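You operate a simulated robot arm through the tools that you are given. There is no shell and no other tool. Be economical: measure what you need, move in short steps, check, and stop when the job is done.

You are at the controls of a simulated two-armed robot. One attempt, no reset.

JOB
Turn the log knob to 2. Then fetch the white peg and stand it on top of the tiny cream bobbin. Then take the green block and leave it on top of the silver steel wheel on the top of the brown table. Then stack the 0.5 small copper spool from the top of the brown table on top of the 0.8 small copper spool. The order counts. Set down upright: white peg.

Only the result counts: the job must be done as asked and must still hold three seconds after the hand-in. Knocking over, shifting, dropping, spilling or breaking anything else fails it.

ROBOT AND FRAMES
Two 7-joint arms with two-finger parallel grippers on one trunk that stands fixed in place. Base frame: the origin is at the foot of the trunk, x ahead of it, y to its left, z up; the work surface is at about z = 0.78. Lengths are in m, angles in rad, forces in N, time in s.
The left shoulder is at [0.08, 0.131, 0.947], the right one opposite. With the tool pointing down near the work surface each hand reaches from about 0.4 to 0.86 m from the base axis, measured 20 degrees to its own side. Payload 1.57 kg a hand.
The tool frame of a hand sits at the grasp point between the pads (the TCP): z along the fingers, y along the line on which they close. The tips reach 0.03 m beyond it. Largest opening 0.11 m; finger width 0.024, thickness 0.012; the body of the gripper, 0.048 by 0.112 m, starts 0.078 m behind the TCP.
Orientation is that of the tool frame in the base frame, as [roll, pitch, yaw] about the fixed x, y, z axes, in that order (R = Rz(yaw) Ry(pitch) Rx(roll)). With the fingers straight down and closing along the base's y, the tool's x points along the base's -x, its y along +y and its z along -z.

CONTROLS
- The arms move only by the tool nudge_tool. It takes "left_moves", "right_moves" or both (then of equal length, played together; a hand with none holds still); each is a list of rows, each an object of numbers (a shift or turn left out is 0, a gripper value left out holds the last): "rx", "ry", "rz": the turn, a rotation vector about the base's x, y, z in units of 6 degrees (1.0 is 6 degrees); "dx", "dy", "dz": the shift along the base's x, y, z in units of 25 mm (1.0 is 25 mm); "hand": the gripper command, from -1 (shut) to 1 (fully open), values between in proportion. In form: [{"rx": .., "ry": .., "rz": .., "dx": .., "dy": .., "dz": .., "hand": ..}, ...]. A call has 1 to 8 rows; each row shifts and turns the commanded pose from where the row before left it. A call with a number of a shift or a turn outside -1 to 1 is refused whole. Each row takes 0.2 s and may step no farther than 0.05 m and 0.15 rad from the row before; otherwise, or with a gripper value out of range, the whole call is refused. A pose out of reach is approached as far as the arm can. The call stops where the force on the tool passes 40 N (or 10 N more than at its start, if that is more) or the arm is blocked; 0.2 s more then pass. The fingers move at their own pace (about 0.108 m/s each) and stop on an object; they squeeze with about 23 N. The grip force told is the motor's: it shows also when the fingers shut on nothing. Time passes only in rows, and 0.2 s behind the last, so rows that do not move let the fingers close. The reply holds the time, the measured pose of the TCP, the force on the tool along the base axes, the opening and the grip force, in the units named above and with some noise, with the torque about the TCP (base axes, N m) and any sound that the robot's microphone picked up.
- Cameras (640 x 400 px; columns grow to the right, rows downward): "scene" is now at [-0.0493, -0.0044, 1.4275]; the picture's right is [-0.06, -1.00, 0.00], its down [-0.50, 0.03, -0.87] and it looks along [0.86, -0.05, -0.50] (base axes); focal length 370 px, centre (320, 200). "left" rides on the left gripper at [0.07, -0.016, -0.141] in its tool frame; the picture's right is [0.23, 0.97, 0.00], its down [-0.86, 0.20, -0.48] and it looks along [-0.47, 0.11, 0.88] (tool axes); focal length 222 px, centre (320, 200). "right" rides on the right gripper at [0.07, 0.016, -0.141] in its tool frame; the picture's right is [-0.23, 0.97, 0.00], its down [-0.86, -0.20, -0.48] and it looks along [-0.47, -0.11, 0.88] (tool axes); focal length 222 px, centre (320, 200). There is no depth. A picture from a camera that has moved, and an enlarged one, comes with that camera's place and axes in the base frame and with its lens.
- snapshot(camera): a new picture of that camera. It takes no simulated time.
- turn_head(pan, tilt): turns the head with the scene camera to pan (to the left, within 1.902 rad either way) and tilt (down, from -0.506 to 1.204), counted from straight ahead of the robot. It gives what a move gives.
- zoom(camera, box): a new picture of the part [left, top, right, bottom] of that camera's present view, enlarged. It takes no simulated time.
- sign_off(): hands the job in; it is judged then, once.

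Go step by step. Nothing tells you positions but the pictures and the camera data: compare them with the known pose of the tool, close in by small moves and look again before you grip or let go. The budget is 120 turns and 86 pictures, counting those below and the enlarged ones. Unless the task says otherwise, let go and move clear before handing in, and close with one line.

The tools are called after "Call:" by a JSON object that holds its "name" and its "arguments". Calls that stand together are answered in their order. nudge_tool: Moves the arms, as the interface text tells. Its arguments: {"type":"object","properties":{"left_moves":{"type":"array"},"right_moves":{"type":"array"}},"required":[]} The other tools are called the same way: turn_head (pan, tilt) turns the head that bears the scene camera; snapshot (camera) takes a picture; zoom (camera, box) takes an enlarged picture of a part of a camera's view; sign_off () hands the job in.

At the start:

```text
clock: 0.0
left_position: [0.5107, 0.2077, 1.1181]
left_ee_rot: [-3.141, 0.0, 3.14]
left_force: [-0.4, 0.0, 1.1]
left_ft_torque: [0.02, 0.0, -0.01]
left_finger_gap: 0.11
left_gripper_force: 0.1
right_position: [0.5422, -0.1934, 1.1661]
right_ee_rot: [3.141, 0.0, 3.14]
right_force: [-0.8, 1.4, -0.6]
right_ft_torque: [-0.01, -0.01, -0.02]
right_finger_gap: 0.1101
right_gripper_force: 0.1
head pan, tilt: [-0.063, 0.524]
```

scene: 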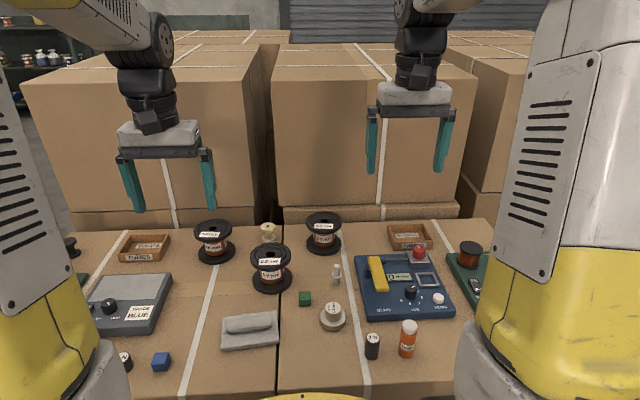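
right: 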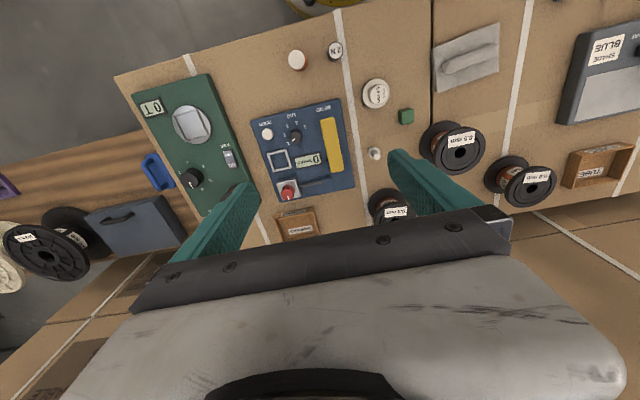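
left: 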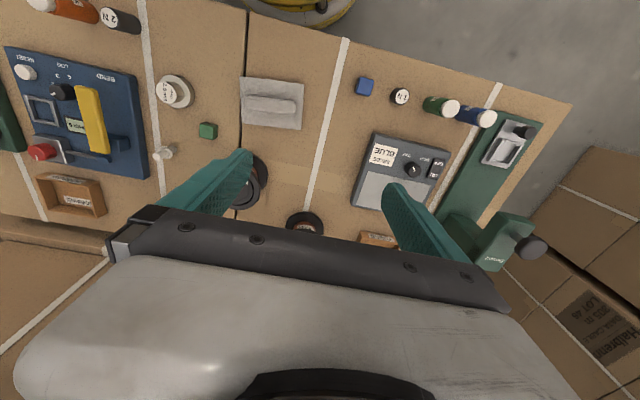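

I see a table with a blue panel (with knob), spools, peg, green block, and a wheel. I'll zoom in to identify the labels first.

Call:
{"name": "zoom", "arguments": {"camera": "scene", "box": [340, 210, 500, 310]}}

Call:
{"name": "zoom", "arguments": {"camera": "scene", "box": [180, 200, 360, 312]}}

Call:
{"name": "zoom", "arguments": {"camera": "scene", "box": [280, 280, 460, 392]}}

Call:
{"name": "zoom", "arguments": {"camera": "right", "box": [230, 80, 390, 180]}}

```text
4.00 times, centred on (420, 260) of scene
camera zoom: at [-0.0493, -0.0044, 1.4275], right [-0.06, -1.0, 0.0], down [-0.5, 0.03, -0.87], along [0.86, -0.05, -0.5], focal length 1478 px, centre (-80, -40)
```

zoom: 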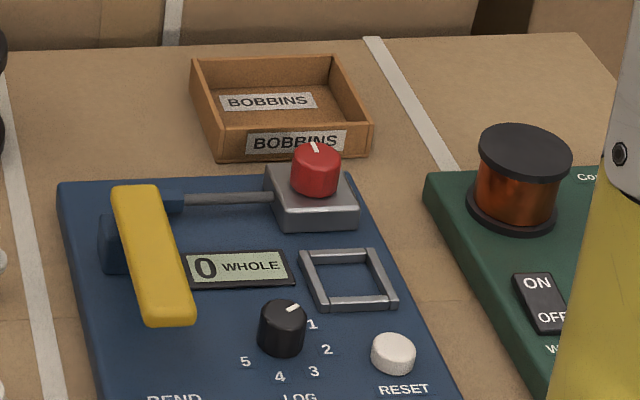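

```text
3.56 times, centred on (270, 256) of scene
camera zoom: at [-0.0493, -0.0044, 1.4275], right [-0.06, -1.0, 0.0], down [-0.5, 0.03, -0.87], along [0.86, -0.05, -0.5], focal length 1314 px, centre (498, 1)
```

zoom: 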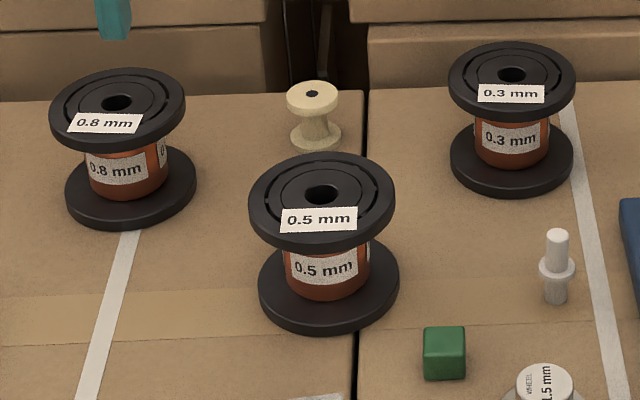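

```text
3.56 times, centred on (370, 336) of scene
camera zoom: at [-0.0493, -0.0044, 1.4275], right [-0.06, -1.0, 0.0], down [-0.5, 0.03, -0.87], along [0.86, -0.05, -0.5], focal length 1314 px, centre (142, -284)
```

zoom: 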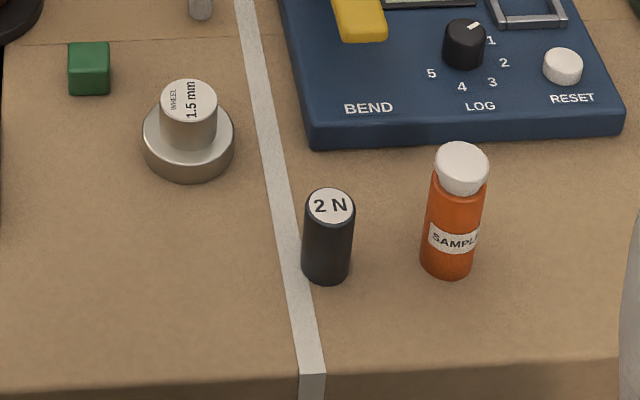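

```text
4.00 times, centred on (310, 130) of right
camera zoom: at [0.471, -0.1765, 1.3075], right [0.23, 0.97, 0.0], down [0.86, -0.2, 0.48], along [0.47, -0.11, -0.88], focal length 888 px, centre (360, 480)
```

zoom: 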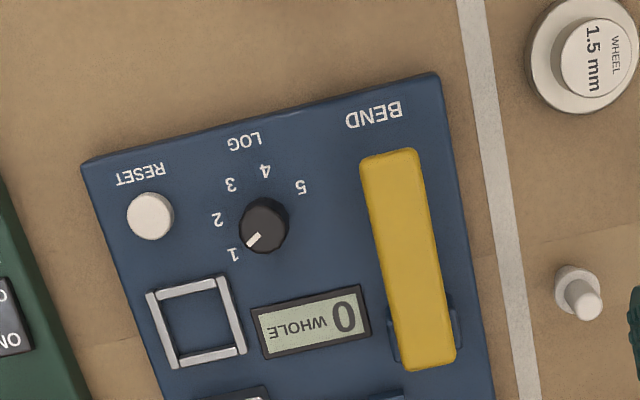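

The LOG knob on the blue panel points to 1. I'll check the rest of the scene for duplicates before moving.

Call:
{"name": "zoom", "arguments": {"camera": "left", "box": [340, 60, 560, 200]}}

Call:
{"name": "turn_head", "arguments": {"pan": -0.75, "tilt": 0.55}}

Call:
{"name": "snapshot", "arguments": {"camera": "scene"}}

Call:
{"name": "turn_head", "arguments": {"pan": 0.7, "tilt": 0.55}}

Call:
{"name": "snapshot", "arguments": {"camera": "scene"}}

Call:
{"name": "turn_head", "arguments": {"pan": -0.063, "tilt": 0.65}}

```text
2.86 times, centred on (450, 130) of left
camera zoom: at [0.4415, 0.1916, 1.2588], right [-0.23, 0.97, 0.0], down [0.86, 0.2, 0.48], along [0.47, 0.11, -0.88], focal length 635 px, centre (-51, 400)
```

zoom: 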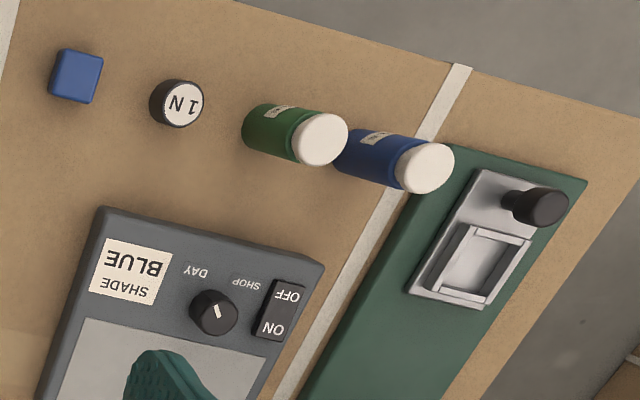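

```text
clock: 1.1
left_position: [0.5111, 0.2063, 1.1184]
left_ee_rot: [3.141, 0.001, 3.141]
left_force: [0.7, 0.0, 0.0]
left_ft_torque: [0.02, -0.01, -0.03]
left_finger_gap: 0.11
left_gripper_force: 0.0
right_position: [0.5412, -0.1941, 1.1643]
right_ee_rot: [-3.141, -0.002, -3.141]
right_force: [0.3, -0.7, 0.1]
right_ft_torque: [-0.03, -0.01, 0.03]
right_finger_gap: 0.1101
right_gripper_force: 0.1
head pan, tilt: [-0.75, 0.55]
```

```text
77 pictures are left
```

scene: 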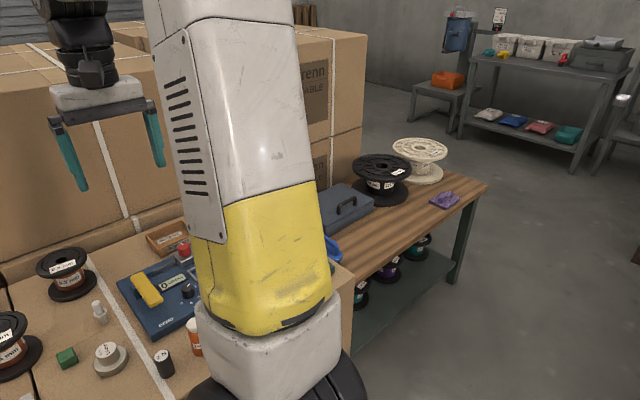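

```text
clock: 2.6
left_position: [0.5117, 0.2078, 1.1183]
left_ee_rot: [3.141, -0.001, 3.141]
left_force: [-0.9, -0.6, 0.2]
left_ft_torque: [-0.01, 0.0, -0.02]
left_finger_gap: 0.1098
left_gripper_force: 0.1
right_position: [0.5417, -0.1937, 1.165]
right_ee_rot: [3.141, 0.0, 3.141]
right_force: [0.4, 0.7, -0.5]
right_ft_torque: [0.02, 0.0, -0.06]
right_finger_gap: 0.1101
right_gripper_force: 0.0
head pan, tilt: [0.7, 0.55]
```

```text
76 pictures are left
```

scene: 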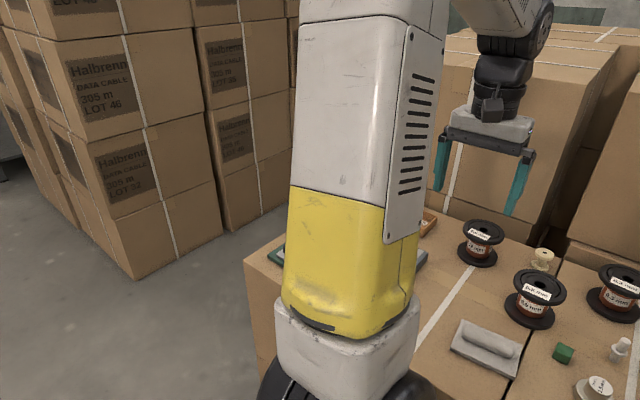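

```text
clock: 3.7
left_position: [0.5109, 0.2068, 1.1178]
left_ee_rot: [-3.141, -0.001, 3.141]
left_force: [0.1, 0.1, -0.3]
left_ft_torque: [0.02, 0.01, -0.05]
left_finger_gap: 0.1101
left_gripper_force: 0.0
right_position: [0.5422, -0.1947, 1.1663]
right_ee_rot: [-3.141, -0.001, -3.141]
right_force: [-0.2, -0.3, -0.8]
right_ft_torque: [0.01, 0.0, -0.04]
right_finger_gap: 0.11
right_gripper_force: 0.1
head pan, tilt: [-0.063, 0.649]
```

Only the tabletop items matter; the LOG knob is at about (0.564, -0.250) with its top near z 0.83. I'll bring the right hand above it.

Call:
{"name": "nudge_tool", "arguments": {"right_moves": [{"dx": 0.11, "dy": -0.28, "dz": -1, "hand": -0.05}, {"dx": 0.11, "dy": -0.28, "dz": -1}, {"dx": 0.11, "dy": -0.28, "dz": -1}, {"dx": 0.11, "dy": -0.28, "dz": -1}, {"dx": 0.11, "dy": -0.28, "dz": -1}, {"dx": 0.11, "dy": -0.28, "dz": -1}, {"dx": 0.11, "dy": -0.28, "dz": -1}, {"dx": 0.11, "dy": -0.28, "dz": -1}]}}

Call:
{"name": "snapshot", "arguments": {"camera": "right"}}

Call:
{"name": "snapshot", "arguments": {"camera": "scene"}}

```text
clock: 5.5
left_position: [0.5101, 0.2073, 1.1192]
left_ee_rot: [3.141, -0.001, 3.14]
left_force: [0.0, 0.6, -0.6]
left_ft_torque: [-0.01, 0.04, 0.01]
left_finger_gap: 0.1103
left_gripper_force: 0.1
right_position: [0.5639, -0.2493, 0.9671]
right_ee_rot: [3.141, 0.0, -3.14]
right_force: [0.5, 0.1, 0.4]
right_ft_torque: [-0.02, 0.0, -0.01]
right_finger_gap: 0.0521
right_gripper_force: 0.0
head pan, tilt: [-0.063, 0.649]
```

```text
75 pictures are left
camera right: at [0.4942, -0.2326, 1.1088], right [0.23, 0.97, 0.0], down [0.85, -0.2, 0.48], along [0.47, -0.11, -0.88], focal length 222 px, centre (320, 200)
```

right: 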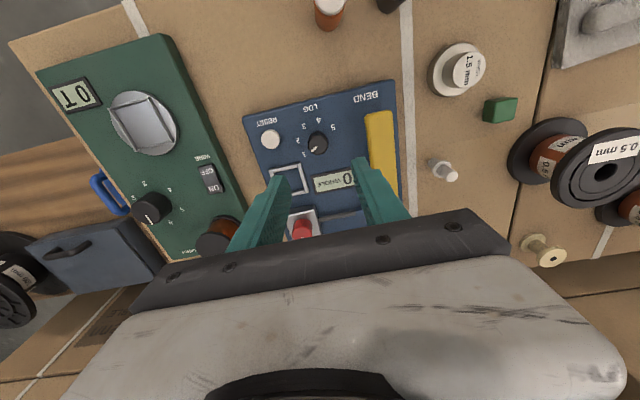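

```text
74 pictures are left
```

scene: 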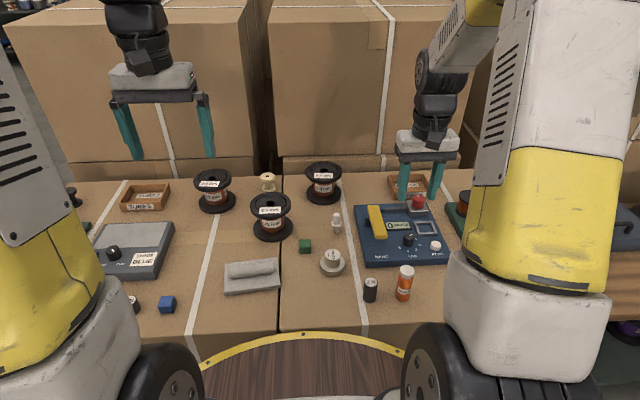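

The knob is right beneath the gripper. I'll go down around it.

Call:
{"name": "nudge_tool", "arguments": {"right_moves": [{"dx": -0.04, "dy": -0.03, "dz": -1}, {"dz": -1}, {"dz": -1}, {"dz": -1}, {"dz": -0.6}, {}]}}

Call:
{"name": "zoom", "arguments": {"camera": "right", "box": [200, 60, 440, 210]}}

Call:
{"name": "zoom", "arguments": {"camera": "scene", "box": [340, 180, 480, 268]}}

```text
clock: 6.9
left_position: [0.5111, 0.2083, 1.1177]
left_ee_rot: [3.141, 0.001, -3.14]
left_force: [0.2, -0.3, -0.1]
left_ft_torque: [-0.01, 0.0, 0.0]
left_finger_gap: 0.1099
left_gripper_force: 0.0
right_position: [0.5631, -0.2504, 0.8509]
right_ee_rot: [-3.141, 0.002, -3.141]
right_force: [0.4, -0.1, -0.6]
right_ft_torque: [0.03, 0.01, 0.02]
right_finger_gap: 0.0524
right_gripper_force: 0.1
head pan, tilt: [-0.063, 0.649]
```

```text
2.67 times, centred on (320, 135) of right
camera zoom: at [0.4925, -0.2344, 0.9932], right [0.23, 0.97, 0.0], down [0.86, -0.2, 0.48], along [0.47, -0.11, -0.88], focal length 592 px, centre (320, 373)
```

zoom: 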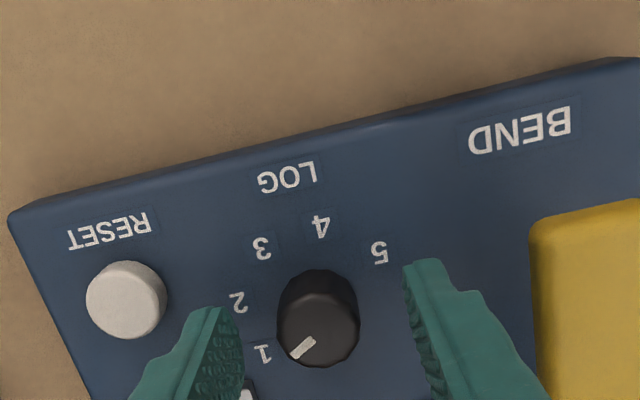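

```text
4.55 times, centred on (410, 224) of scene
camera zoom: at [-0.0529, -0.0043, 1.4165], right [-0.06, -1.0, 0.0], down [-0.6, 0.04, -0.8], along [0.79, -0.05, -0.6], focal length 1679 px, centre (-89, 91)
```

zoom: 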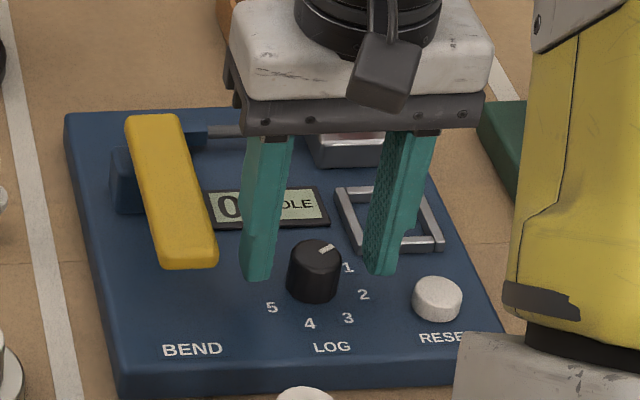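

Fingers straddle the knob. I'll lower a little, close, and check the grip.

Call:
{"name": "nudge_tool", "arguments": {"right_moves": [{"dz": -0.25}, {"hand": -1}, {}, {}]}}

Call:
{"name": "zoom", "arguments": {"camera": "right", "box": [200, 60, 440, 210]}}

```text
clock: 7.9
left_position: [0.5107, 0.2073, 1.1186]
left_ee_rot: [3.14, 0.0, -3.141]
left_force: [-0.1, -0.5, 0.0]
left_ft_torque: [-0.01, 0.01, 0.03]
left_finger_gap: 0.1102
left_gripper_force: 0.0
right_position: [0.563, -0.2523, 0.8445]
right_ee_rot: [-3.139, -0.001, 3.139]
right_force: [-1.0, -15.0, 0.8]
right_ft_torque: [-0.47, -0.31, -0.02]
right_finger_gap: 0.0251
right_gripper_force: 36.9
head pan, tilt: [-0.063, 0.649]
```

```text
2.67 times, centred on (320, 135) of right
camera zoom: at [0.4922, -0.2355, 0.9864], right [0.23, 0.97, 0.0], down [0.85, -0.2, 0.48], along [0.47, -0.11, -0.88], focal length 592 px, centre (320, 373)
```

zoom: 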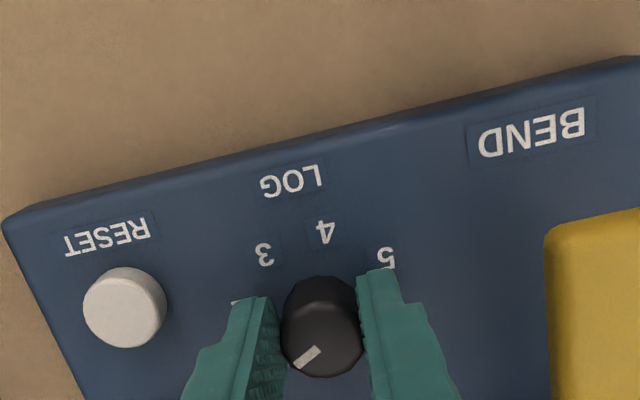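

Gripped, with a small side load; I'll relieve it and then turn about 44° clockwise.

Call:
{"name": "nudge_tool", "arguments": {"right_moves": [{"dy": -0.08}, {"rz": -1}, {"rz": -1}, {"rz": -1}, {"rz": -1}, {"rz": -1}, {"rz": -1}, {}]}}

Call:
{"name": "zoom", "arguments": {"camera": "right", "box": [200, 60, 440, 210]}}

Call:
{"name": "zoom", "arguments": {"camera": "scene", "box": [340, 180, 480, 268]}}

```text
clock: 9.7
left_position: [0.5098, 0.2082, 1.1185]
left_ee_rot: [-3.141, 0.001, -3.139]
left_force: [-0.6, 0.4, 0.3]
left_ft_torque: [0.02, -0.03, -0.03]
left_finger_gap: 0.1101
left_gripper_force: 0.0
right_position: [0.5644, -0.2508, 0.8443]
right_ee_rot: [3.141, 0.001, 2.512]
right_force: [-3.7, 7.2, 20.7]
right_ft_torque: [0.05, -0.29, 0.01]
right_finger_gap: 0.0249
right_gripper_force: 36.8
head pan, tilt: [-0.063, 0.649]
```

```text
2.67 times, centred on (320, 135) of right
camera zoom: at [0.5156, -0.1957, 0.9863], right [0.76, 0.65, 0.0], down [0.57, -0.66, 0.48], along [0.31, -0.36, -0.88], focal length 592 px, centre (320, 373)
```

zoom: 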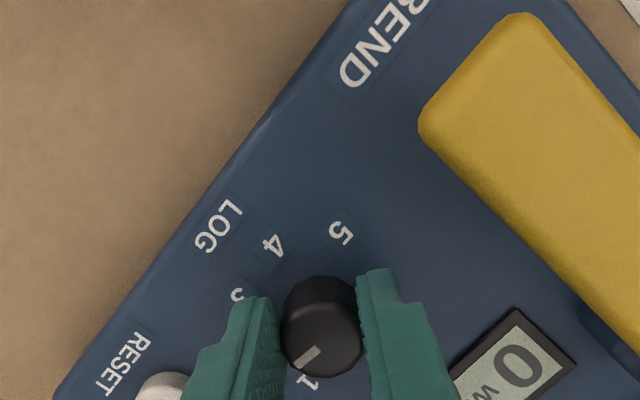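

```text
4.55 times, centred on (410, 224) of scene
camera zoom: at [-0.0536, -0.0037, 1.4164], right [-0.06, -1.0, 0.0], down [-0.6, 0.04, -0.8], along [0.8, -0.05, -0.6], focal length 1679 px, centre (-89, 91)
```

zoom: 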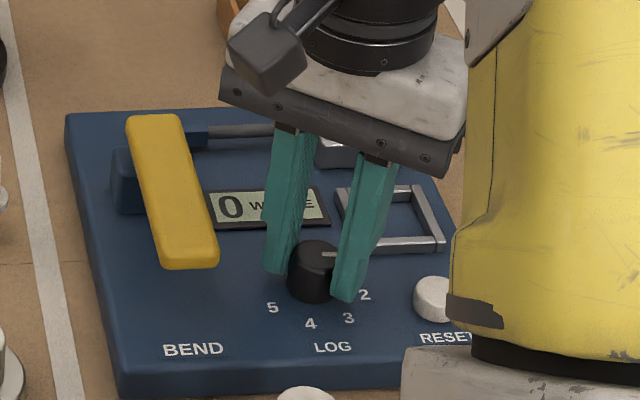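

It turns with the hand with no slip; 9° more to reach 45°, then release.

Call:
{"name": "nudge_tool", "arguments": {"right_moves": [{"rz": -0.75}, {"rz": -0.75}, {}, {"hand": -0.3}, {}, {"dz": 0.8}, {"dz": 1}, {"dz": 1}]}}

Call:
{"name": "zoom", "arguments": {"camera": "right", "box": [200, 60, 440, 210]}}

Call:
{"name": "zoom", "arguments": {"camera": "scene", "box": [340, 180, 480, 268]}}

```text
clock: 11.5
left_position: [0.5115, 0.2081, 1.1176]
left_ee_rot: [3.14, 0.001, -3.14]
left_force: [0.3, -0.4, -0.4]
left_ft_torque: [0.01, -0.01, -0.04]
left_finger_gap: 0.1102
left_gripper_force: 0.0
right_position: [0.5638, -0.2517, 0.9118]
right_ee_rot: [-3.141, 0.0, 2.358]
right_force: [0.1, 0.1, -0.3]
right_ft_torque: [0.01, 0.01, -0.01]
right_finger_gap: 0.0386
right_gripper_force: 0.1
head pan, tilt: [-0.063, 0.649]
```

```text
2.67 times, centred on (320, 135) of right
camera zoom: at [0.5247, -0.1911, 1.055], right [0.85, 0.53, 0.0], down [0.46, -0.75, 0.48], along [0.25, -0.41, -0.88], focal length 592 px, centre (320, 373)
```

zoom: 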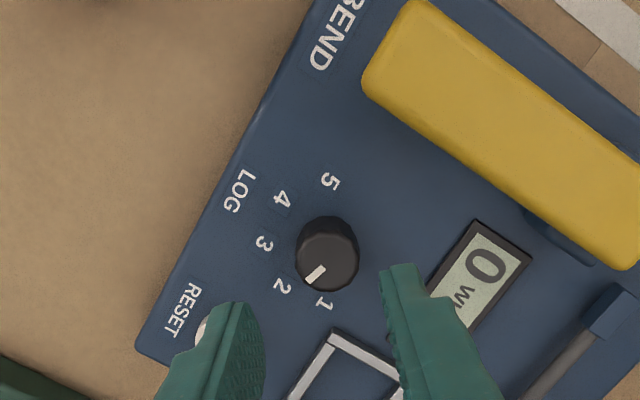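

```text
4.55 times, centred on (410, 224) of scene
camera zoom: at [-0.0527, -0.0043, 1.4165], right [-0.06, -1.0, 0.0], down [-0.6, 0.04, -0.8], along [0.79, -0.05, -0.6], focal length 1679 px, centre (-89, 91)
```

zoom: 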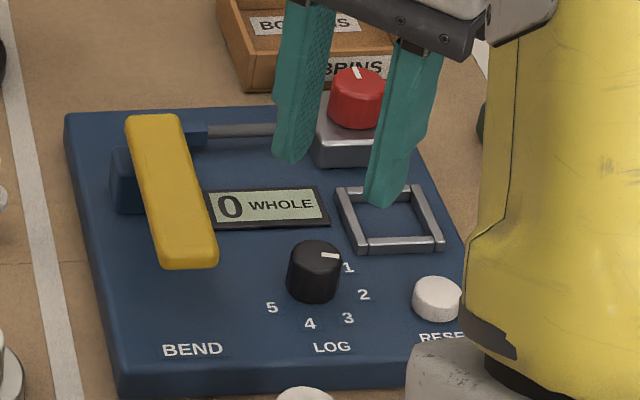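

The pointer is now at 2 (about -104° against -105°). I'll back the right arm away, and send the left hand to look over the bobbin and test its reach there.

Call:
{"name": "nudge_tool", "arguments": {"right_moves": [{"dz": 1, "rz": 1}, {"dz": 1, "rz": 1}, {"dz": 1, "rz": 1}, {"dz": 1, "rz": 1}, {"dz": 1, "rz": 1, "dy": -0.5}, {"dz": 1, "rz": 1, "dy": -0.5}, {"dz": 1, "rz": 0.75, "dy": -1, "dx": -0.5}, {"dz": 1, "rz": 0.75, "dy": -1, "dx": -0.5}], "left_moves": [{"dx": 1, "dy": -0.36, "dz": -0.2}, {"dx": 1, "dy": -0.36, "dz": -0.2}, {"dx": 1, "dy": -0.36, "dz": -0.2}, {"dx": 1, "dy": -0.36, "dz": -0.2}, {"dx": 1, "dy": -0.36, "dz": -0.2}, {"dx": 1, "dy": -0.36, "dz": -0.2}, {"dx": 1, "dy": -0.36, "dz": -0.2}, {"dx": 1, "dy": -0.36, "dz": -0.2}]}}

Call:
{"name": "nudge_tool", "arguments": {"left_moves": [{"dx": 1, "dy": -0.36, "dz": -0.5}, {"dx": 1, "dy": -0.36, "dz": -0.5}, {"dx": 1, "dy": -0.36, "dz": -0.5}, {"dx": 1, "dy": -0.36, "dz": -0.5}, {"dx": 1, "dy": -0.36, "dz": -0.5}, {}]}}

Call:
{"name": "snapshot", "arguments": {"camera": "left"}}

Call:
{"name": "snapshot", "arguments": {"camera": "scene"}}

```text
clock: 13.3
left_position: [0.712, 0.1359, 1.0794]
left_ee_rot: [-3.14, -0.001, -3.14]
left_force: [0.1, 0.8, 0.4]
left_ft_torque: [-0.01, 0.01, -0.01]
left_finger_gap: 0.1099
left_gripper_force: 0.1
right_position: [0.5409, -0.3264, 1.1168]
right_ee_rot: [-3.141, 0.001, -3.139]
right_force: [0.3, 0.1, -0.5]
right_ft_torque: [-0.02, 0.02, 0.03]
right_finger_gap: 0.0384
right_gripper_force: 0.2
head pan, tilt: [-0.063, 0.649]
```

```text
clock: 14.7
left_position: [0.8009, 0.1018, 1.013]
left_ee_rot: [3.141, 0.0, -3.141]
left_force: [0.7, 0.7, -0.9]
left_ft_torque: [0.02, 0.03, 0.01]
left_finger_gap: 0.1101
left_gripper_force: 0.2
left hand out of reach, approached as far as the arm can: row 4, 5
right_position: [0.5399, -0.3274, 1.1159]
right_ee_rot: [-3.141, -0.002, -3.141]
right_force: [0.7, -0.6, 0.0]
right_ft_torque: [0.02, 0.01, -0.01]
right_finger_gap: 0.0387
right_gripper_force: 0.1
head pan, tilt: [-0.063, 0.649]
```

```text
66 pictures are left
camera left: at [0.7319, 0.0846, 1.153], right [-0.23, 0.97, 0.0], down [0.86, 0.2, 0.48], along [0.47, 0.11, -0.88], focal length 222 px, centre (320, 200)
```

left: 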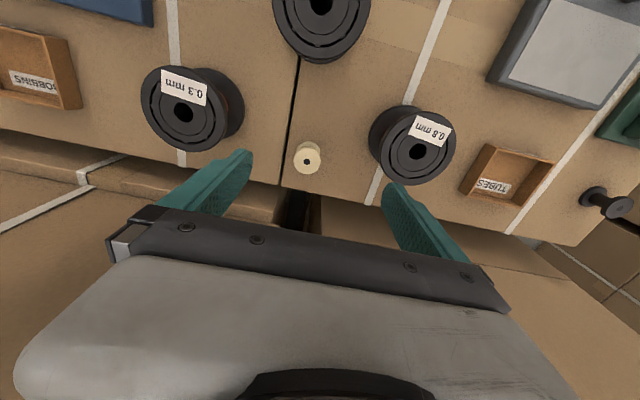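

```text
65 pictures are left
```

scene: 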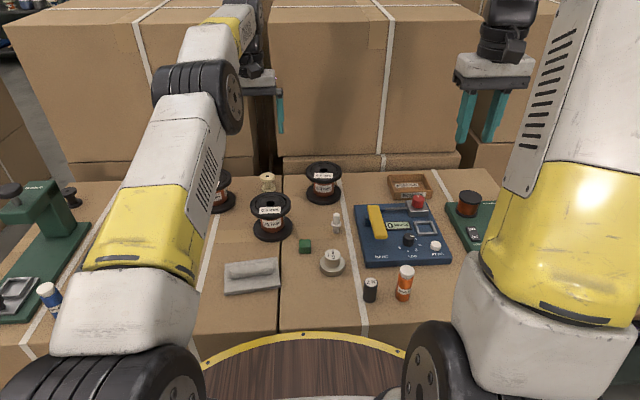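

The bobbin is at about (0.836, 0.090) with its top at z ≈ 0.836, just beyond straight-down reach. I'll therefore grip the peg with the hand tilted 18° forward and keep that tilt. Moving over the peg now.

Call:
{"name": "nudge_tool", "arguments": {"left_moves": [{"dx": -0.75, "dy": -0.96, "ry": -0.375}, {"dx": -0.75, "dy": -0.96, "ry": -0.375}, {"dx": -0.75, "dy": -0.96, "ry": -0.375}, {"dx": -0.75, "dy": -0.96, "ry": -0.375}, {"dx": -0.75, "dy": -0.96, "ry": -0.375}, {"dx": -0.75, "dy": -0.96, "ry": -0.375}, {"dx": -0.75, "dy": -0.96, "ry": -0.375, "hand": -0.2}, {"dx": -0.75, "dy": -0.96, "ry": -0.375}]}}

Call:
{"name": "snapshot", "arguments": {"camera": "left"}}

```text
clock: 16.5
left_position: [0.6509, -0.0912, 1.0149]
left_ee_rot: [-3.141, 0.314, -3.138]
left_force: [0.8, 0.5, -0.1]
left_ft_torque: [-0.03, 0.09, 0.02]
left_finger_gap: 0.044
left_gripper_force: 0.1
right_position: [0.5411, -0.3271, 1.1149]
right_ee_rot: [3.141, 0.0, -3.139]
right_force: [-0.3, 0.4, -0.1]
right_ft_torque: [-0.05, 0.0, 0.01]
right_finger_gap: 0.0386
right_gripper_force: 0.1
head pan, tilt: [-0.063, 0.649]
```

```text
64 pictures are left
camera left: at [0.5412, -0.1071, 1.1272], right [-0.22, 0.97, -0.07], down [0.66, 0.2, 0.72], along [0.71, 0.11, -0.69], focal length 222 px, centre (320, 200)
```

left: 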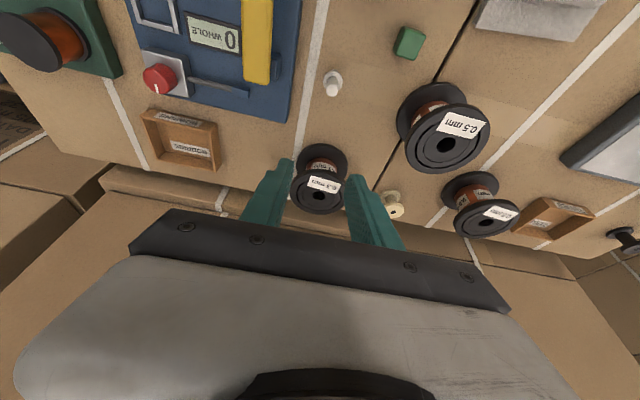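

Peg is at about (0.647, -0.090). Lowering to just above it and checking from both cameras.

Call:
{"name": "nudge_tool", "arguments": {"left_moves": [{"dx": -0.14, "dy": 0.04, "dz": -1}, {"dz": -1}, {"dz": -1}, {"dz": -1}, {"dz": -0.8}, {}]}}

Call:
{"name": "zoom", "arguments": {"camera": "left", "box": [220, 60, 440, 200]}}

Call:
{"name": "zoom", "arguments": {"camera": "scene", "box": [280, 180, 400, 255]}}

```text
clock: 17.9
left_position: [0.6439, -0.0917, 0.8952]
left_ee_rot: [-3.141, 0.314, -3.138]
left_force: [-0.5, -0.6, 0.4]
left_ft_torque: [-0.03, 0.0, 0.01]
left_finger_gap: 0.0442
left_gripper_force: 0.1
right_position: [0.5405, -0.327, 1.1158]
right_ee_rot: [-3.141, 0.0, -3.141]
right_force: [-0.3, -0.3, -0.2]
right_ft_torque: [0.0, -0.01, 0.02]
right_finger_gap: 0.0386
right_gripper_force: 0.2
head pan, tilt: [-0.063, 0.649]
```

```text
2.86 times, centred on (330, 130) of left
camera zoom: at [0.5345, -0.1087, 1.0069], right [-0.22, 0.97, -0.07], down [0.67, 0.2, 0.72], along [0.71, 0.11, -0.69], focal length 635 px, centre (291, 400)
```

zoom: 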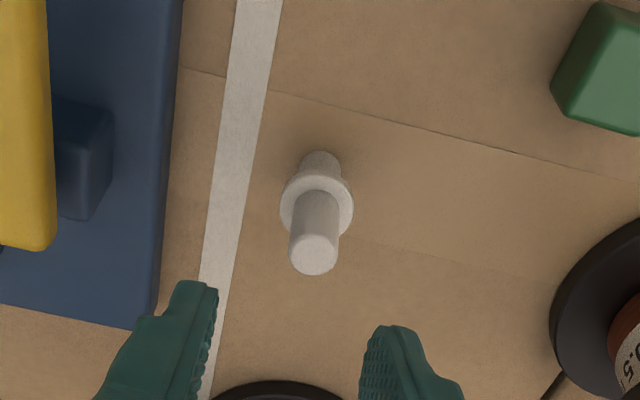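

```text
5.33 times, centred on (340, 218) of scene
camera zoom: at [-0.0529, -0.0044, 1.4165], right [-0.06, -1.0, 0.0], down [-0.6, 0.04, -0.8], along [0.79, -0.05, -0.6], focal length 1970 px, centre (213, 107)
```

zoom: 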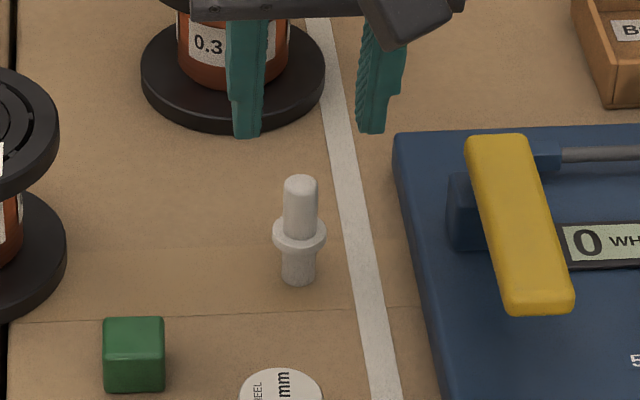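

Peg stands about 57 mm tall with the flange top near z 0.808. I'll lower so the tips stop just above the flange, then check before closing.

Call:
{"name": "nudge_tool", "arguments": {"left_moves": [{"dx": -0.12, "dy": 0.08, "dz": -0.7}, {"dz": -0.7}, {"dz": -0.5}, {}]}}

Call:
{"name": "zoom", "arguments": {"camera": "left", "box": [220, 100, 440, 240]}}

Call:
{"name": "zoom", "arguments": {"camera": "scene", "box": [280, 180, 400, 255]}}

```text
clock: 18.9
left_position: [0.6419, -0.0886, 0.8466]
left_ee_rot: [3.141, 0.313, -3.14]
left_force: [-0.3, 0.1, -0.3]
left_ft_torque: [0.0, 0.0, 0.03]
left_finger_gap: 0.0437
left_gripper_force: 0.0
right_position: [0.5406, -0.3265, 1.1148]
right_ee_rot: [-3.141, 0.0, -3.139]
right_force: [-0.6, 0.2, 0.2]
right_ft_torque: [0.02, 0.02, 0.02]
right_finger_gap: 0.0386
right_gripper_force: 0.1
head pan, tilt: [-0.063, 0.649]
```

```text
2.86 times, centred on (330, 170) of left
camera zoom: at [0.5325, -0.1057, 0.9583], right [-0.22, 0.97, -0.07], down [0.67, 0.2, 0.72], along [0.71, 0.11, -0.69], focal length 635 px, centre (291, 286)
```

zoom: 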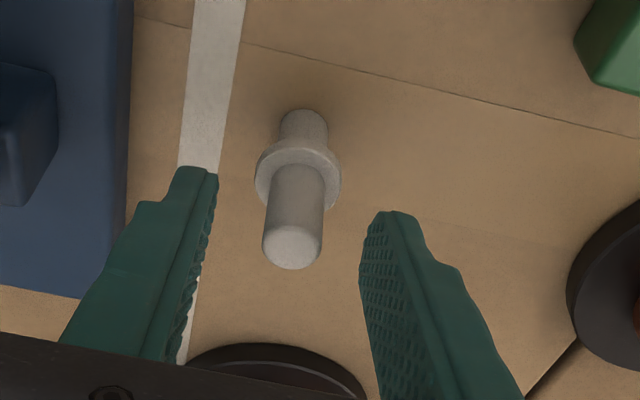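

```text
5.33 times, centred on (340, 218) of scene
camera zoom: at [-0.0529, -0.0044, 1.4165], right [-0.06, -1.0, 0.0], down [-0.6, 0.04, -0.8], along [0.79, -0.05, -0.6], focal length 1970 px, centre (213, 107)
```

zoom: 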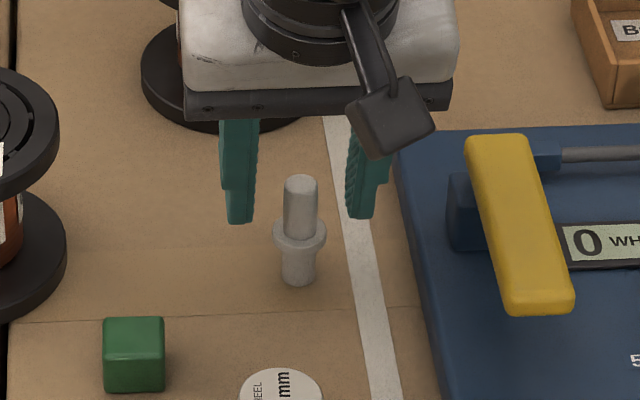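

Tips are level just above the flange and centred. Closing.

Call:
{"name": "nudge_tool", "arguments": {"left_moves": [{"hand": -1}, {}, {}]}}

Call:
{"name": "zoom", "arguments": {"camera": "scene", "box": [280, 180, 400, 255]}}

```text
clock: 19.7
left_position: [0.6417, -0.0896, 0.8467]
left_ee_rot: [3.141, 0.313, -3.141]
left_force: [-0.5, 0.0, 0.3]
left_ft_torque: [-0.01, 0.0, 0.03]
left_finger_gap: 0.0139
left_gripper_force: 23.1
right_position: [0.5394, -0.3276, 1.1153]
right_ee_rot: [-3.14, 0.001, -3.14]
right_force: [0.4, 0.2, 1.0]
right_ft_torque: [-0.01, 0.02, -0.02]
right_finger_gap: 0.0385
right_gripper_force: 0.0
head pan, tilt: [-0.063, 0.649]
```

```text
5.33 times, centred on (340, 218) of scene
camera zoom: at [-0.0529, -0.0044, 1.4165], right [-0.06, -1.0, 0.0], down [-0.6, 0.04, -0.8], along [0.79, -0.05, -0.6], focal length 1970 px, centre (213, 107)
```

zoom: 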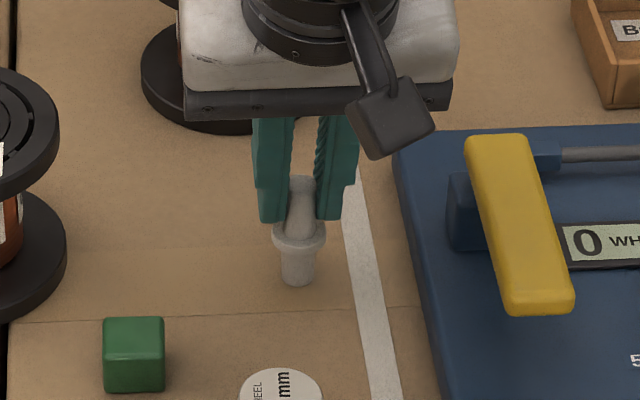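

Firm grip on the stem. Lifting straight up and then carrying it towards the bobbin.

Call:
{"name": "nudge_tool", "arguments": {"left_moves": [{"dz": 0.5}, {"dz": 1}, {"dz": 1}, {"dz": 1}, {"dz": 1}, {"dz": 0.5}, {}]}}

Call:
{"name": "zoom", "arguments": {"camera": "scene", "box": [260, 120, 420, 220]}}

Call:
{"name": "nudge_tool", "arguments": {"left_moves": [{"dx": 0.94, "dy": 0.89}, {"dx": 0.94, "dy": 0.89}, {"dx": 0.94, "dy": 0.89}, {"dx": 0.94, "dy": 0.89}, {"dx": 0.94, "dy": 0.89}, {"dx": 0.94, "dy": 0.89}, {"dx": 0.94, "dy": 0.89}, {"dx": 0.94, "dy": 0.89}]}}

Call:
{"name": "zoom", "arguments": {"camera": "left", "box": [200, 60, 440, 210]}}

Call:
{"name": "zoom", "arguments": {"camera": "scene", "box": [200, 100, 360, 200]}}

```text
clock: 21.3
left_position: [0.6437, -0.0863, 0.9707]
left_ee_rot: [3.141, 0.313, 3.14]
left_force: [-0.1, -0.5, 0.2]
left_ft_torque: [0.01, 0.04, 0.0]
left_finger_gap: 0.0141
left_gripper_force: 22.9
right_position: [0.5405, -0.3266, 1.1154]
right_ee_rot: [-3.141, 0.001, -3.141]
right_force: [-0.3, -0.2, -0.1]
right_ft_torque: [-0.03, -0.01, 0.01]
right_finger_gap: 0.0386
right_gripper_force: 0.2
head pan, tilt: [-0.063, 0.649]
```

```text
4.00 times, centred on (340, 170) of scene
camera zoom: at [-0.0529, -0.0044, 1.4165], right [-0.06, -1.0, 0.0], down [-0.6, 0.04, -0.8], along [0.79, -0.05, -0.6], focal length 1478 px, centre (240, 320)
```

zoom: 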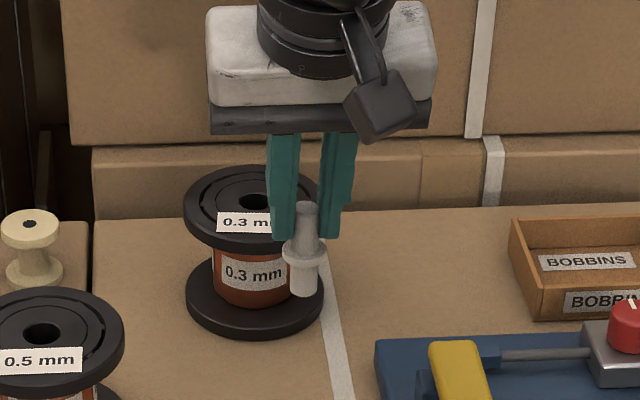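

```text
clock: 23.1
left_position: [0.8315, 0.0888, 0.9719]
left_ee_rot: [-3.141, 0.315, 3.14]
left_force: [0.1, 0.3, -0.2]
left_ft_torque: [0.0, 0.03, 0.03]
left_finger_gap: 0.014
left_gripper_force: 23.1
right_position: [0.5418, -0.3278, 1.1166]
right_ee_rot: [-3.141, -0.001, -3.14]
right_force: [0.7, -0.4, -0.3]
right_ft_torque: [0.01, -0.04, 0.0]
right_finger_gap: 0.0387
right_gripper_force: 0.1
head pan, tilt: [-0.063, 0.649]
```

```text
2.67 times, centred on (320, 135) of left
camera zoom: at [0.7207, 0.0726, 1.0836], right [-0.22, 0.97, -0.07], down [0.67, 0.2, 0.72], along [0.71, 0.11, -0.69], focal length 592 px, centre (320, 373)
```

zoom: 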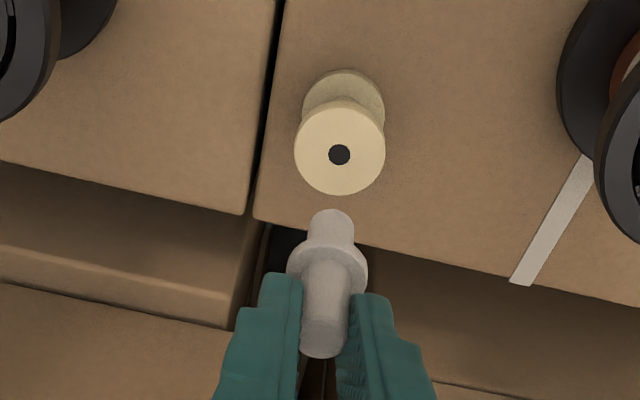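

```text
4.00 times, centred on (280, 150) of scene
camera zoom: at [-0.0531, -0.0045, 1.4164], right [-0.06, -1.0, 0.0], down [-0.6, 0.04, -0.8], along [0.79, -0.05, -0.6], focal length 1478 px, centre (480, 400)
```

zoom: 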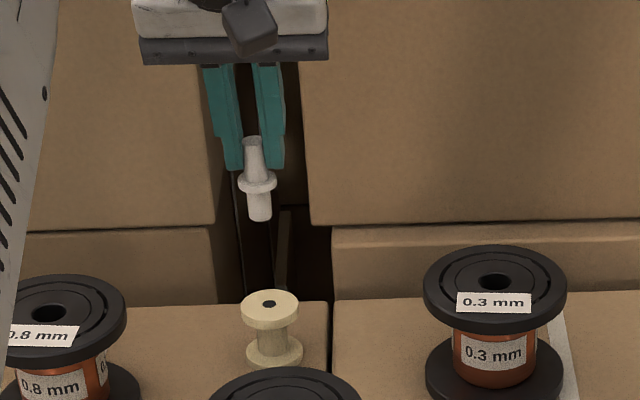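

The peg hangs upright near the bobbin axis (bobbin ≈ (0.838, 0.090), top ≈ 0.833). I'll descend to just above it and look.

Call:
{"name": "nudge_tool", "arguments": {"left_moves": [{"dx": 0.14, "dy": 0.03, "dz": -0.7}, {"dz": -0.7}, {"dz": -0.5}, {"dz": -0.4}, {}]}}

Call:
{"name": "zoom", "arguments": {"camera": "left", "box": [240, 80, 400, 180]}}

Call:
{"name": "zoom", "arguments": {"camera": "scene", "box": [226, 130, 306, 180]}}

```text
clock: 24.3
left_position: [0.8348, 0.0894, 0.9146]
left_ee_rot: [-3.14, 0.314, 3.141]
left_force: [0.4, -0.5, -0.4]
left_ft_torque: [-0.02, 0.0, -0.03]
left_finger_gap: 0.0141
left_gripper_force: 22.8
right_position: [0.5395, -0.3272, 1.1145]
right_ee_rot: [3.141, 0.001, -3.138]
right_force: [-0.3, -0.2, 0.8]
right_ft_torque: [-0.01, -0.03, -0.04]
right_finger_gap: 0.0382
right_gripper_force: 0.0
head pan, tilt: [-0.063, 0.649]
```

```text
4.00 times, centred on (320, 130) of left
camera zoom: at [0.7243, 0.0729, 1.0269], right [-0.22, 0.97, -0.07], down [0.67, 0.2, 0.72], along [0.71, 0.11, -0.69], focal length 888 px, centre (320, 480)
```

zoom: 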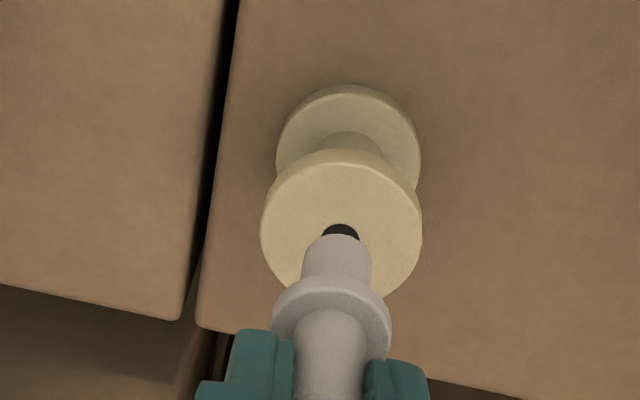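

```text
8.00 times, centred on (266, 155) of scene
camera zoom: at [-0.0528, -0.0043, 1.4165], right [-0.06, -1.0, 0.0], down [-0.6, 0.04, -0.8], along [0.79, -0.05, -0.6], focal length 2956 px, centre (752, 560)
```

zoom: 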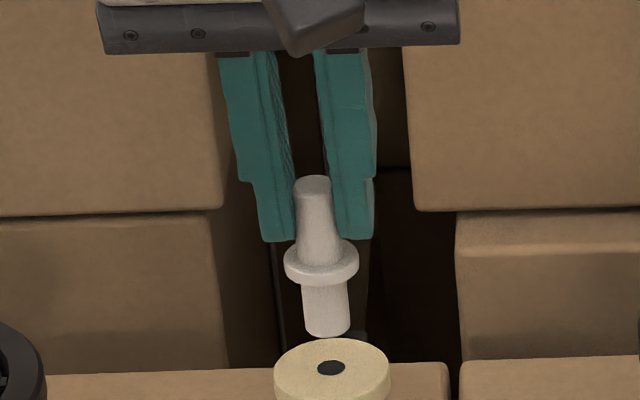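

About 15 mm to go and well aligned. Creeping down.

Call:
{"name": "nudge_tool", "arguments": {"left_moves": [{"dx": 0.04, "dy": 0.04, "dz": -0.3}, {"dz": -0.14}, {}]}}

Call:
{"name": "zoom", "arguments": {"camera": "scene", "box": [226, 140, 306, 190]}}

```text
clock: 25.1
left_position: [0.8351, 0.0916, 0.9037]
left_ee_rot: [-3.14, 0.314, -3.138]
left_force: [-0.3, -0.5, -0.5]
left_ft_torque: [-0.01, 0.0, 0.02]
left_finger_gap: 0.0141
left_gripper_force: 22.8
right_position: [0.5407, -0.3261, 1.1145]
right_ee_rot: [-3.142, -0.001, 3.141]
right_force: [-0.1, -0.7, -0.8]
right_ft_torque: [-0.01, -0.01, 0.0]
right_finger_gap: 0.0385
right_gripper_force: 0.0
head pan, tilt: [-0.063, 0.649]
```

```text
8.00 times, centred on (266, 165) of scene
camera zoom: at [-0.0528, -0.0043, 1.4165], right [-0.06, -1.0, 0.0], down [-0.6, 0.04, -0.8], along [0.79, -0.05, -0.6], focal length 2956 px, centre (752, 480)
```

zoom: 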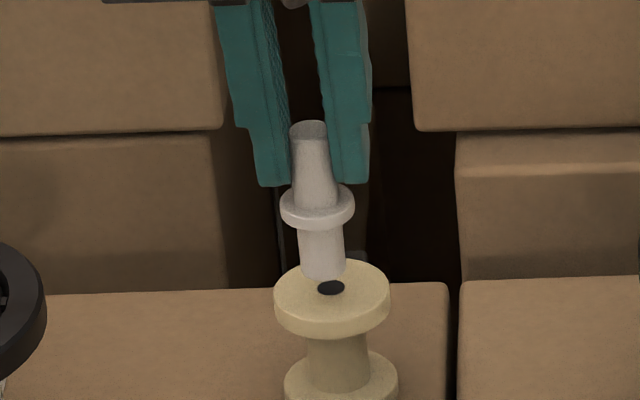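

Call:
{"name": "nudge_tool", "arguments": {"left_moves": [{"dy": -0.06, "dz": -0.08}, {"dz": -0.06}, {}]}}

Call:
{"name": "zoom", "arguments": {"camera": "scene", "box": [226, 140, 306, 190]}}

Call:
{"name": "zoom", "arguments": {"camera": "left", "box": [240, 80, 400, 180]}}

```text
clock: 25.9
left_position: [0.8356, 0.0902, 0.9]
left_ee_rot: [-3.141, 0.314, -3.141]
left_force: [-0.8, 0.3, 0.3]
left_ft_torque: [-0.03, -0.02, 0.0]
left_finger_gap: 0.0138
left_gripper_force: 23.0
right_position: [0.5405, -0.327, 1.1145]
right_ee_rot: [3.141, 0.001, -3.14]
right_force: [-0.1, 0.5, -0.6]
right_ft_torque: [0.0, -0.02, -0.04]
right_finger_gap: 0.0387
right_gripper_force: 0.1
head pan, tilt: [-0.063, 0.649]
```

```text
8.00 times, centred on (266, 165) of scene
camera zoom: at [-0.0528, -0.0043, 1.4165], right [-0.06, -1.0, 0.0], down [-0.6, 0.04, -0.8], along [0.79, -0.05, -0.6], focal length 2956 px, centre (752, 480)
```

zoom: 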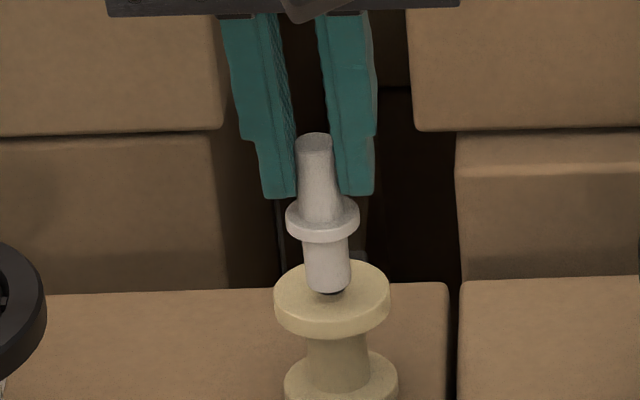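

```text
4.00 times, centred on (320, 130) of left
camera zoom: at [0.7256, 0.0739, 1.0113], right [-0.22, 0.97, -0.07], down [0.67, 0.2, 0.72], along [0.71, 0.11, -0.69], focal length 888 px, centre (320, 480)
```

zoom: 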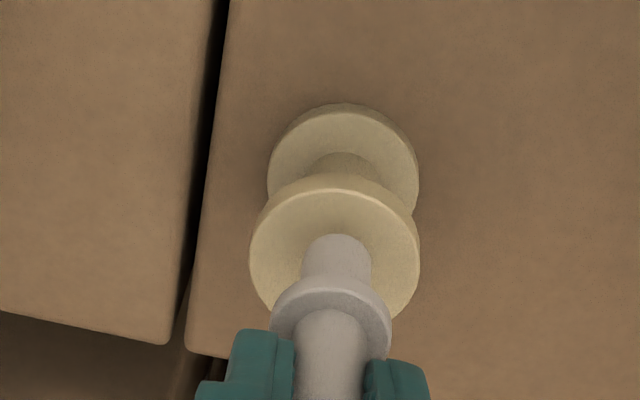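

Close to contact; continuing in small steps until I feel force.

Call:
{"name": "nudge_tool", "arguments": {"left_moves": [{"dz": -0.04}, {"dz": -0.04}, {"dz": -0.04}, {}]}}

Call:
{"name": "zoom", "arguments": {"camera": "scene", "box": [226, 140, 306, 190]}}

```text
clock: 26.9
left_position: [0.8351, 0.0888, 0.8961]
left_ee_rot: [-3.139, 0.315, 3.14]
left_force: [-0.1, -0.2, 1.0]
left_ft_torque: [0.03, 0.03, 0.01]
left_finger_gap: 0.0141
left_gripper_force: 23.2
right_position: [0.5408, -0.3267, 1.1155]
right_ee_rot: [-3.142, -0.002, -3.14]
right_force: [-0.5, -0.3, 0.4]
right_ft_torque: [0.03, -0.02, 0.02]
right_finger_gap: 0.0384
right_gripper_force: 0.0
head pan, tilt: [-0.063, 0.649]
```

```text
8.00 times, centred on (266, 165) of scene
camera zoom: at [-0.0528, -0.0043, 1.4165], right [-0.06, -1.0, 0.0], down [-0.6, 0.04, -0.8], along [0.79, -0.05, -0.6], focal length 2956 px, centre (752, 480)
```

zoom: 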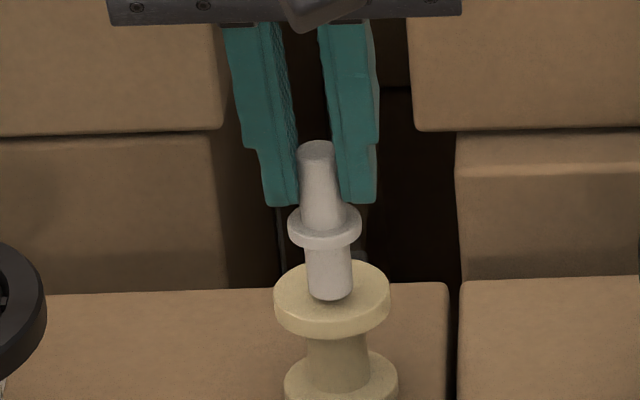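

Call:
{"name": "nudge_tool", "arguments": {"left_moves": [{"dz": -0.03}, {"dz": -0.03}, {}]}}

Call:
{"name": "nudge_tool", "arguments": {"left_moves": [{"dz": -0.03}, {"dz": -0.03}, {}]}}

Call:
{"name": "zoom", "arguments": {"camera": "scene", "box": [226, 140, 306, 190]}}

```text
clock: 27.7
left_position: [0.8362, 0.0906, 0.894]
left_ee_rot: [3.141, 0.313, -3.141]
left_force: [0.1, -1.0, 0.8]
left_ft_torque: [0.06, 0.01, -0.04]
left_finger_gap: 0.0138
left_gripper_force: 22.5
right_position: [0.5415, -0.3268, 1.1155]
right_ee_rot: [-3.141, -0.002, -3.14]
right_force: [0.1, -0.1, 0.2]
right_ft_torque: [-0.04, 0.01, -0.02]
right_finger_gap: 0.0383
right_gripper_force: 0.0
head pan, tilt: [-0.063, 0.649]
```

```text
clock: 28.5
left_position: [0.8352, 0.089, 0.8925]
left_ee_rot: [-3.141, 0.313, 3.141]
left_force: [0.2, -0.7, -0.3]
left_ft_torque: [-0.02, -0.03, 0.03]
left_finger_gap: 0.014
left_gripper_force: 23.0
right_position: [0.5415, -0.3267, 1.1153]
right_ee_rot: [-3.139, 0.0, -3.14]
right_force: [0.5, -0.5, -0.7]
right_ft_torque: [-0.01, 0.0, 0.01]
right_finger_gap: 0.0387
right_gripper_force: 0.1
head pan, tilt: [-0.063, 0.649]
```

```text
8.00 times, centred on (266, 165) of scene
camera zoom: at [-0.0528, -0.0043, 1.4165], right [-0.06, -1.0, 0.0], down [-0.6, 0.04, -0.8], along [0.79, -0.05, -0.6], focal length 2956 px, centre (752, 480)
```

zoom: 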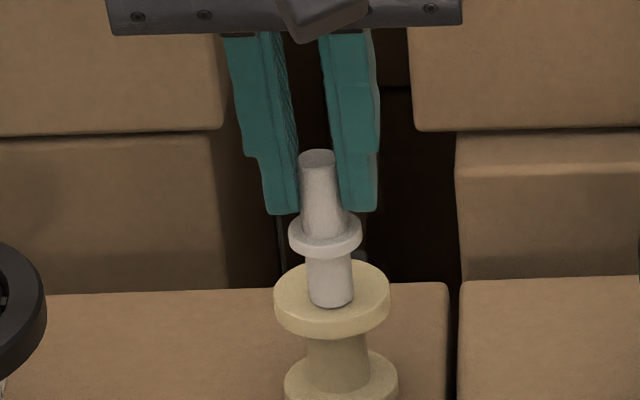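

No contact yet; the peg may be a few mm short of the bobbin centre in x. Checking with the left camera.

Call:
{"name": "zoom", "arguments": {"camera": "left", "box": [240, 80, 400, 180]}}

```text
4.00 times, centred on (320, 130) of left
camera zoom: at [0.7254, 0.0735, 1.0049], right [-0.22, 0.97, -0.07], down [0.67, 0.2, 0.72], along [0.71, 0.11, -0.69], focal length 888 px, centre (320, 480)
```

zoom: 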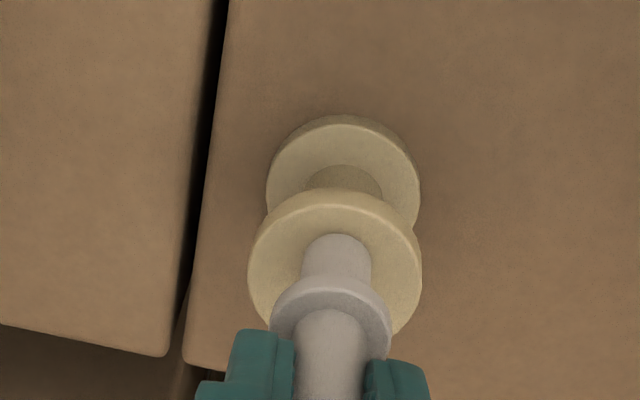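

Call:
{"name": "zoom", "arguments": {"camera": "scene", "box": [254, 156, 286, 176]}}

Call:
{"name": "zoom", "arguments": {"camera": "left", "box": [292, 120, 356, 160]}}

```text
16.00 times, centred on (270, 166) of scene
camera zoom: at [-0.0528, -0.0043, 1.4165], right [-0.06, -1.0, 0.0], down [-0.6, 0.04, -0.8], along [0.79, -0.05, -0.6], focal length 5912 px, centre (1120, 744)
```

zoom: 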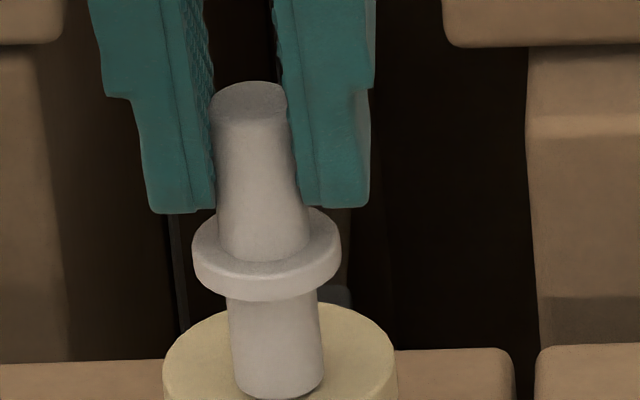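

```text
10.00 times, centred on (324, 140) of left
camera zoom: at [0.7254, 0.0735, 1.0049], right [-0.22, 0.97, -0.07], down [0.67, 0.2, 0.72], along [0.71, 0.11, -0.69], focal length 2221 px, centre (280, 800)
```

zoom: 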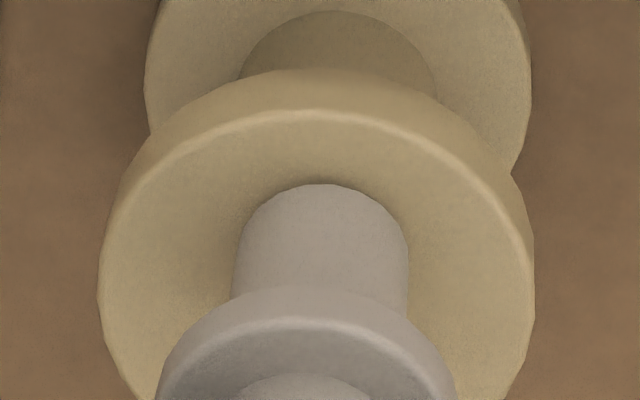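

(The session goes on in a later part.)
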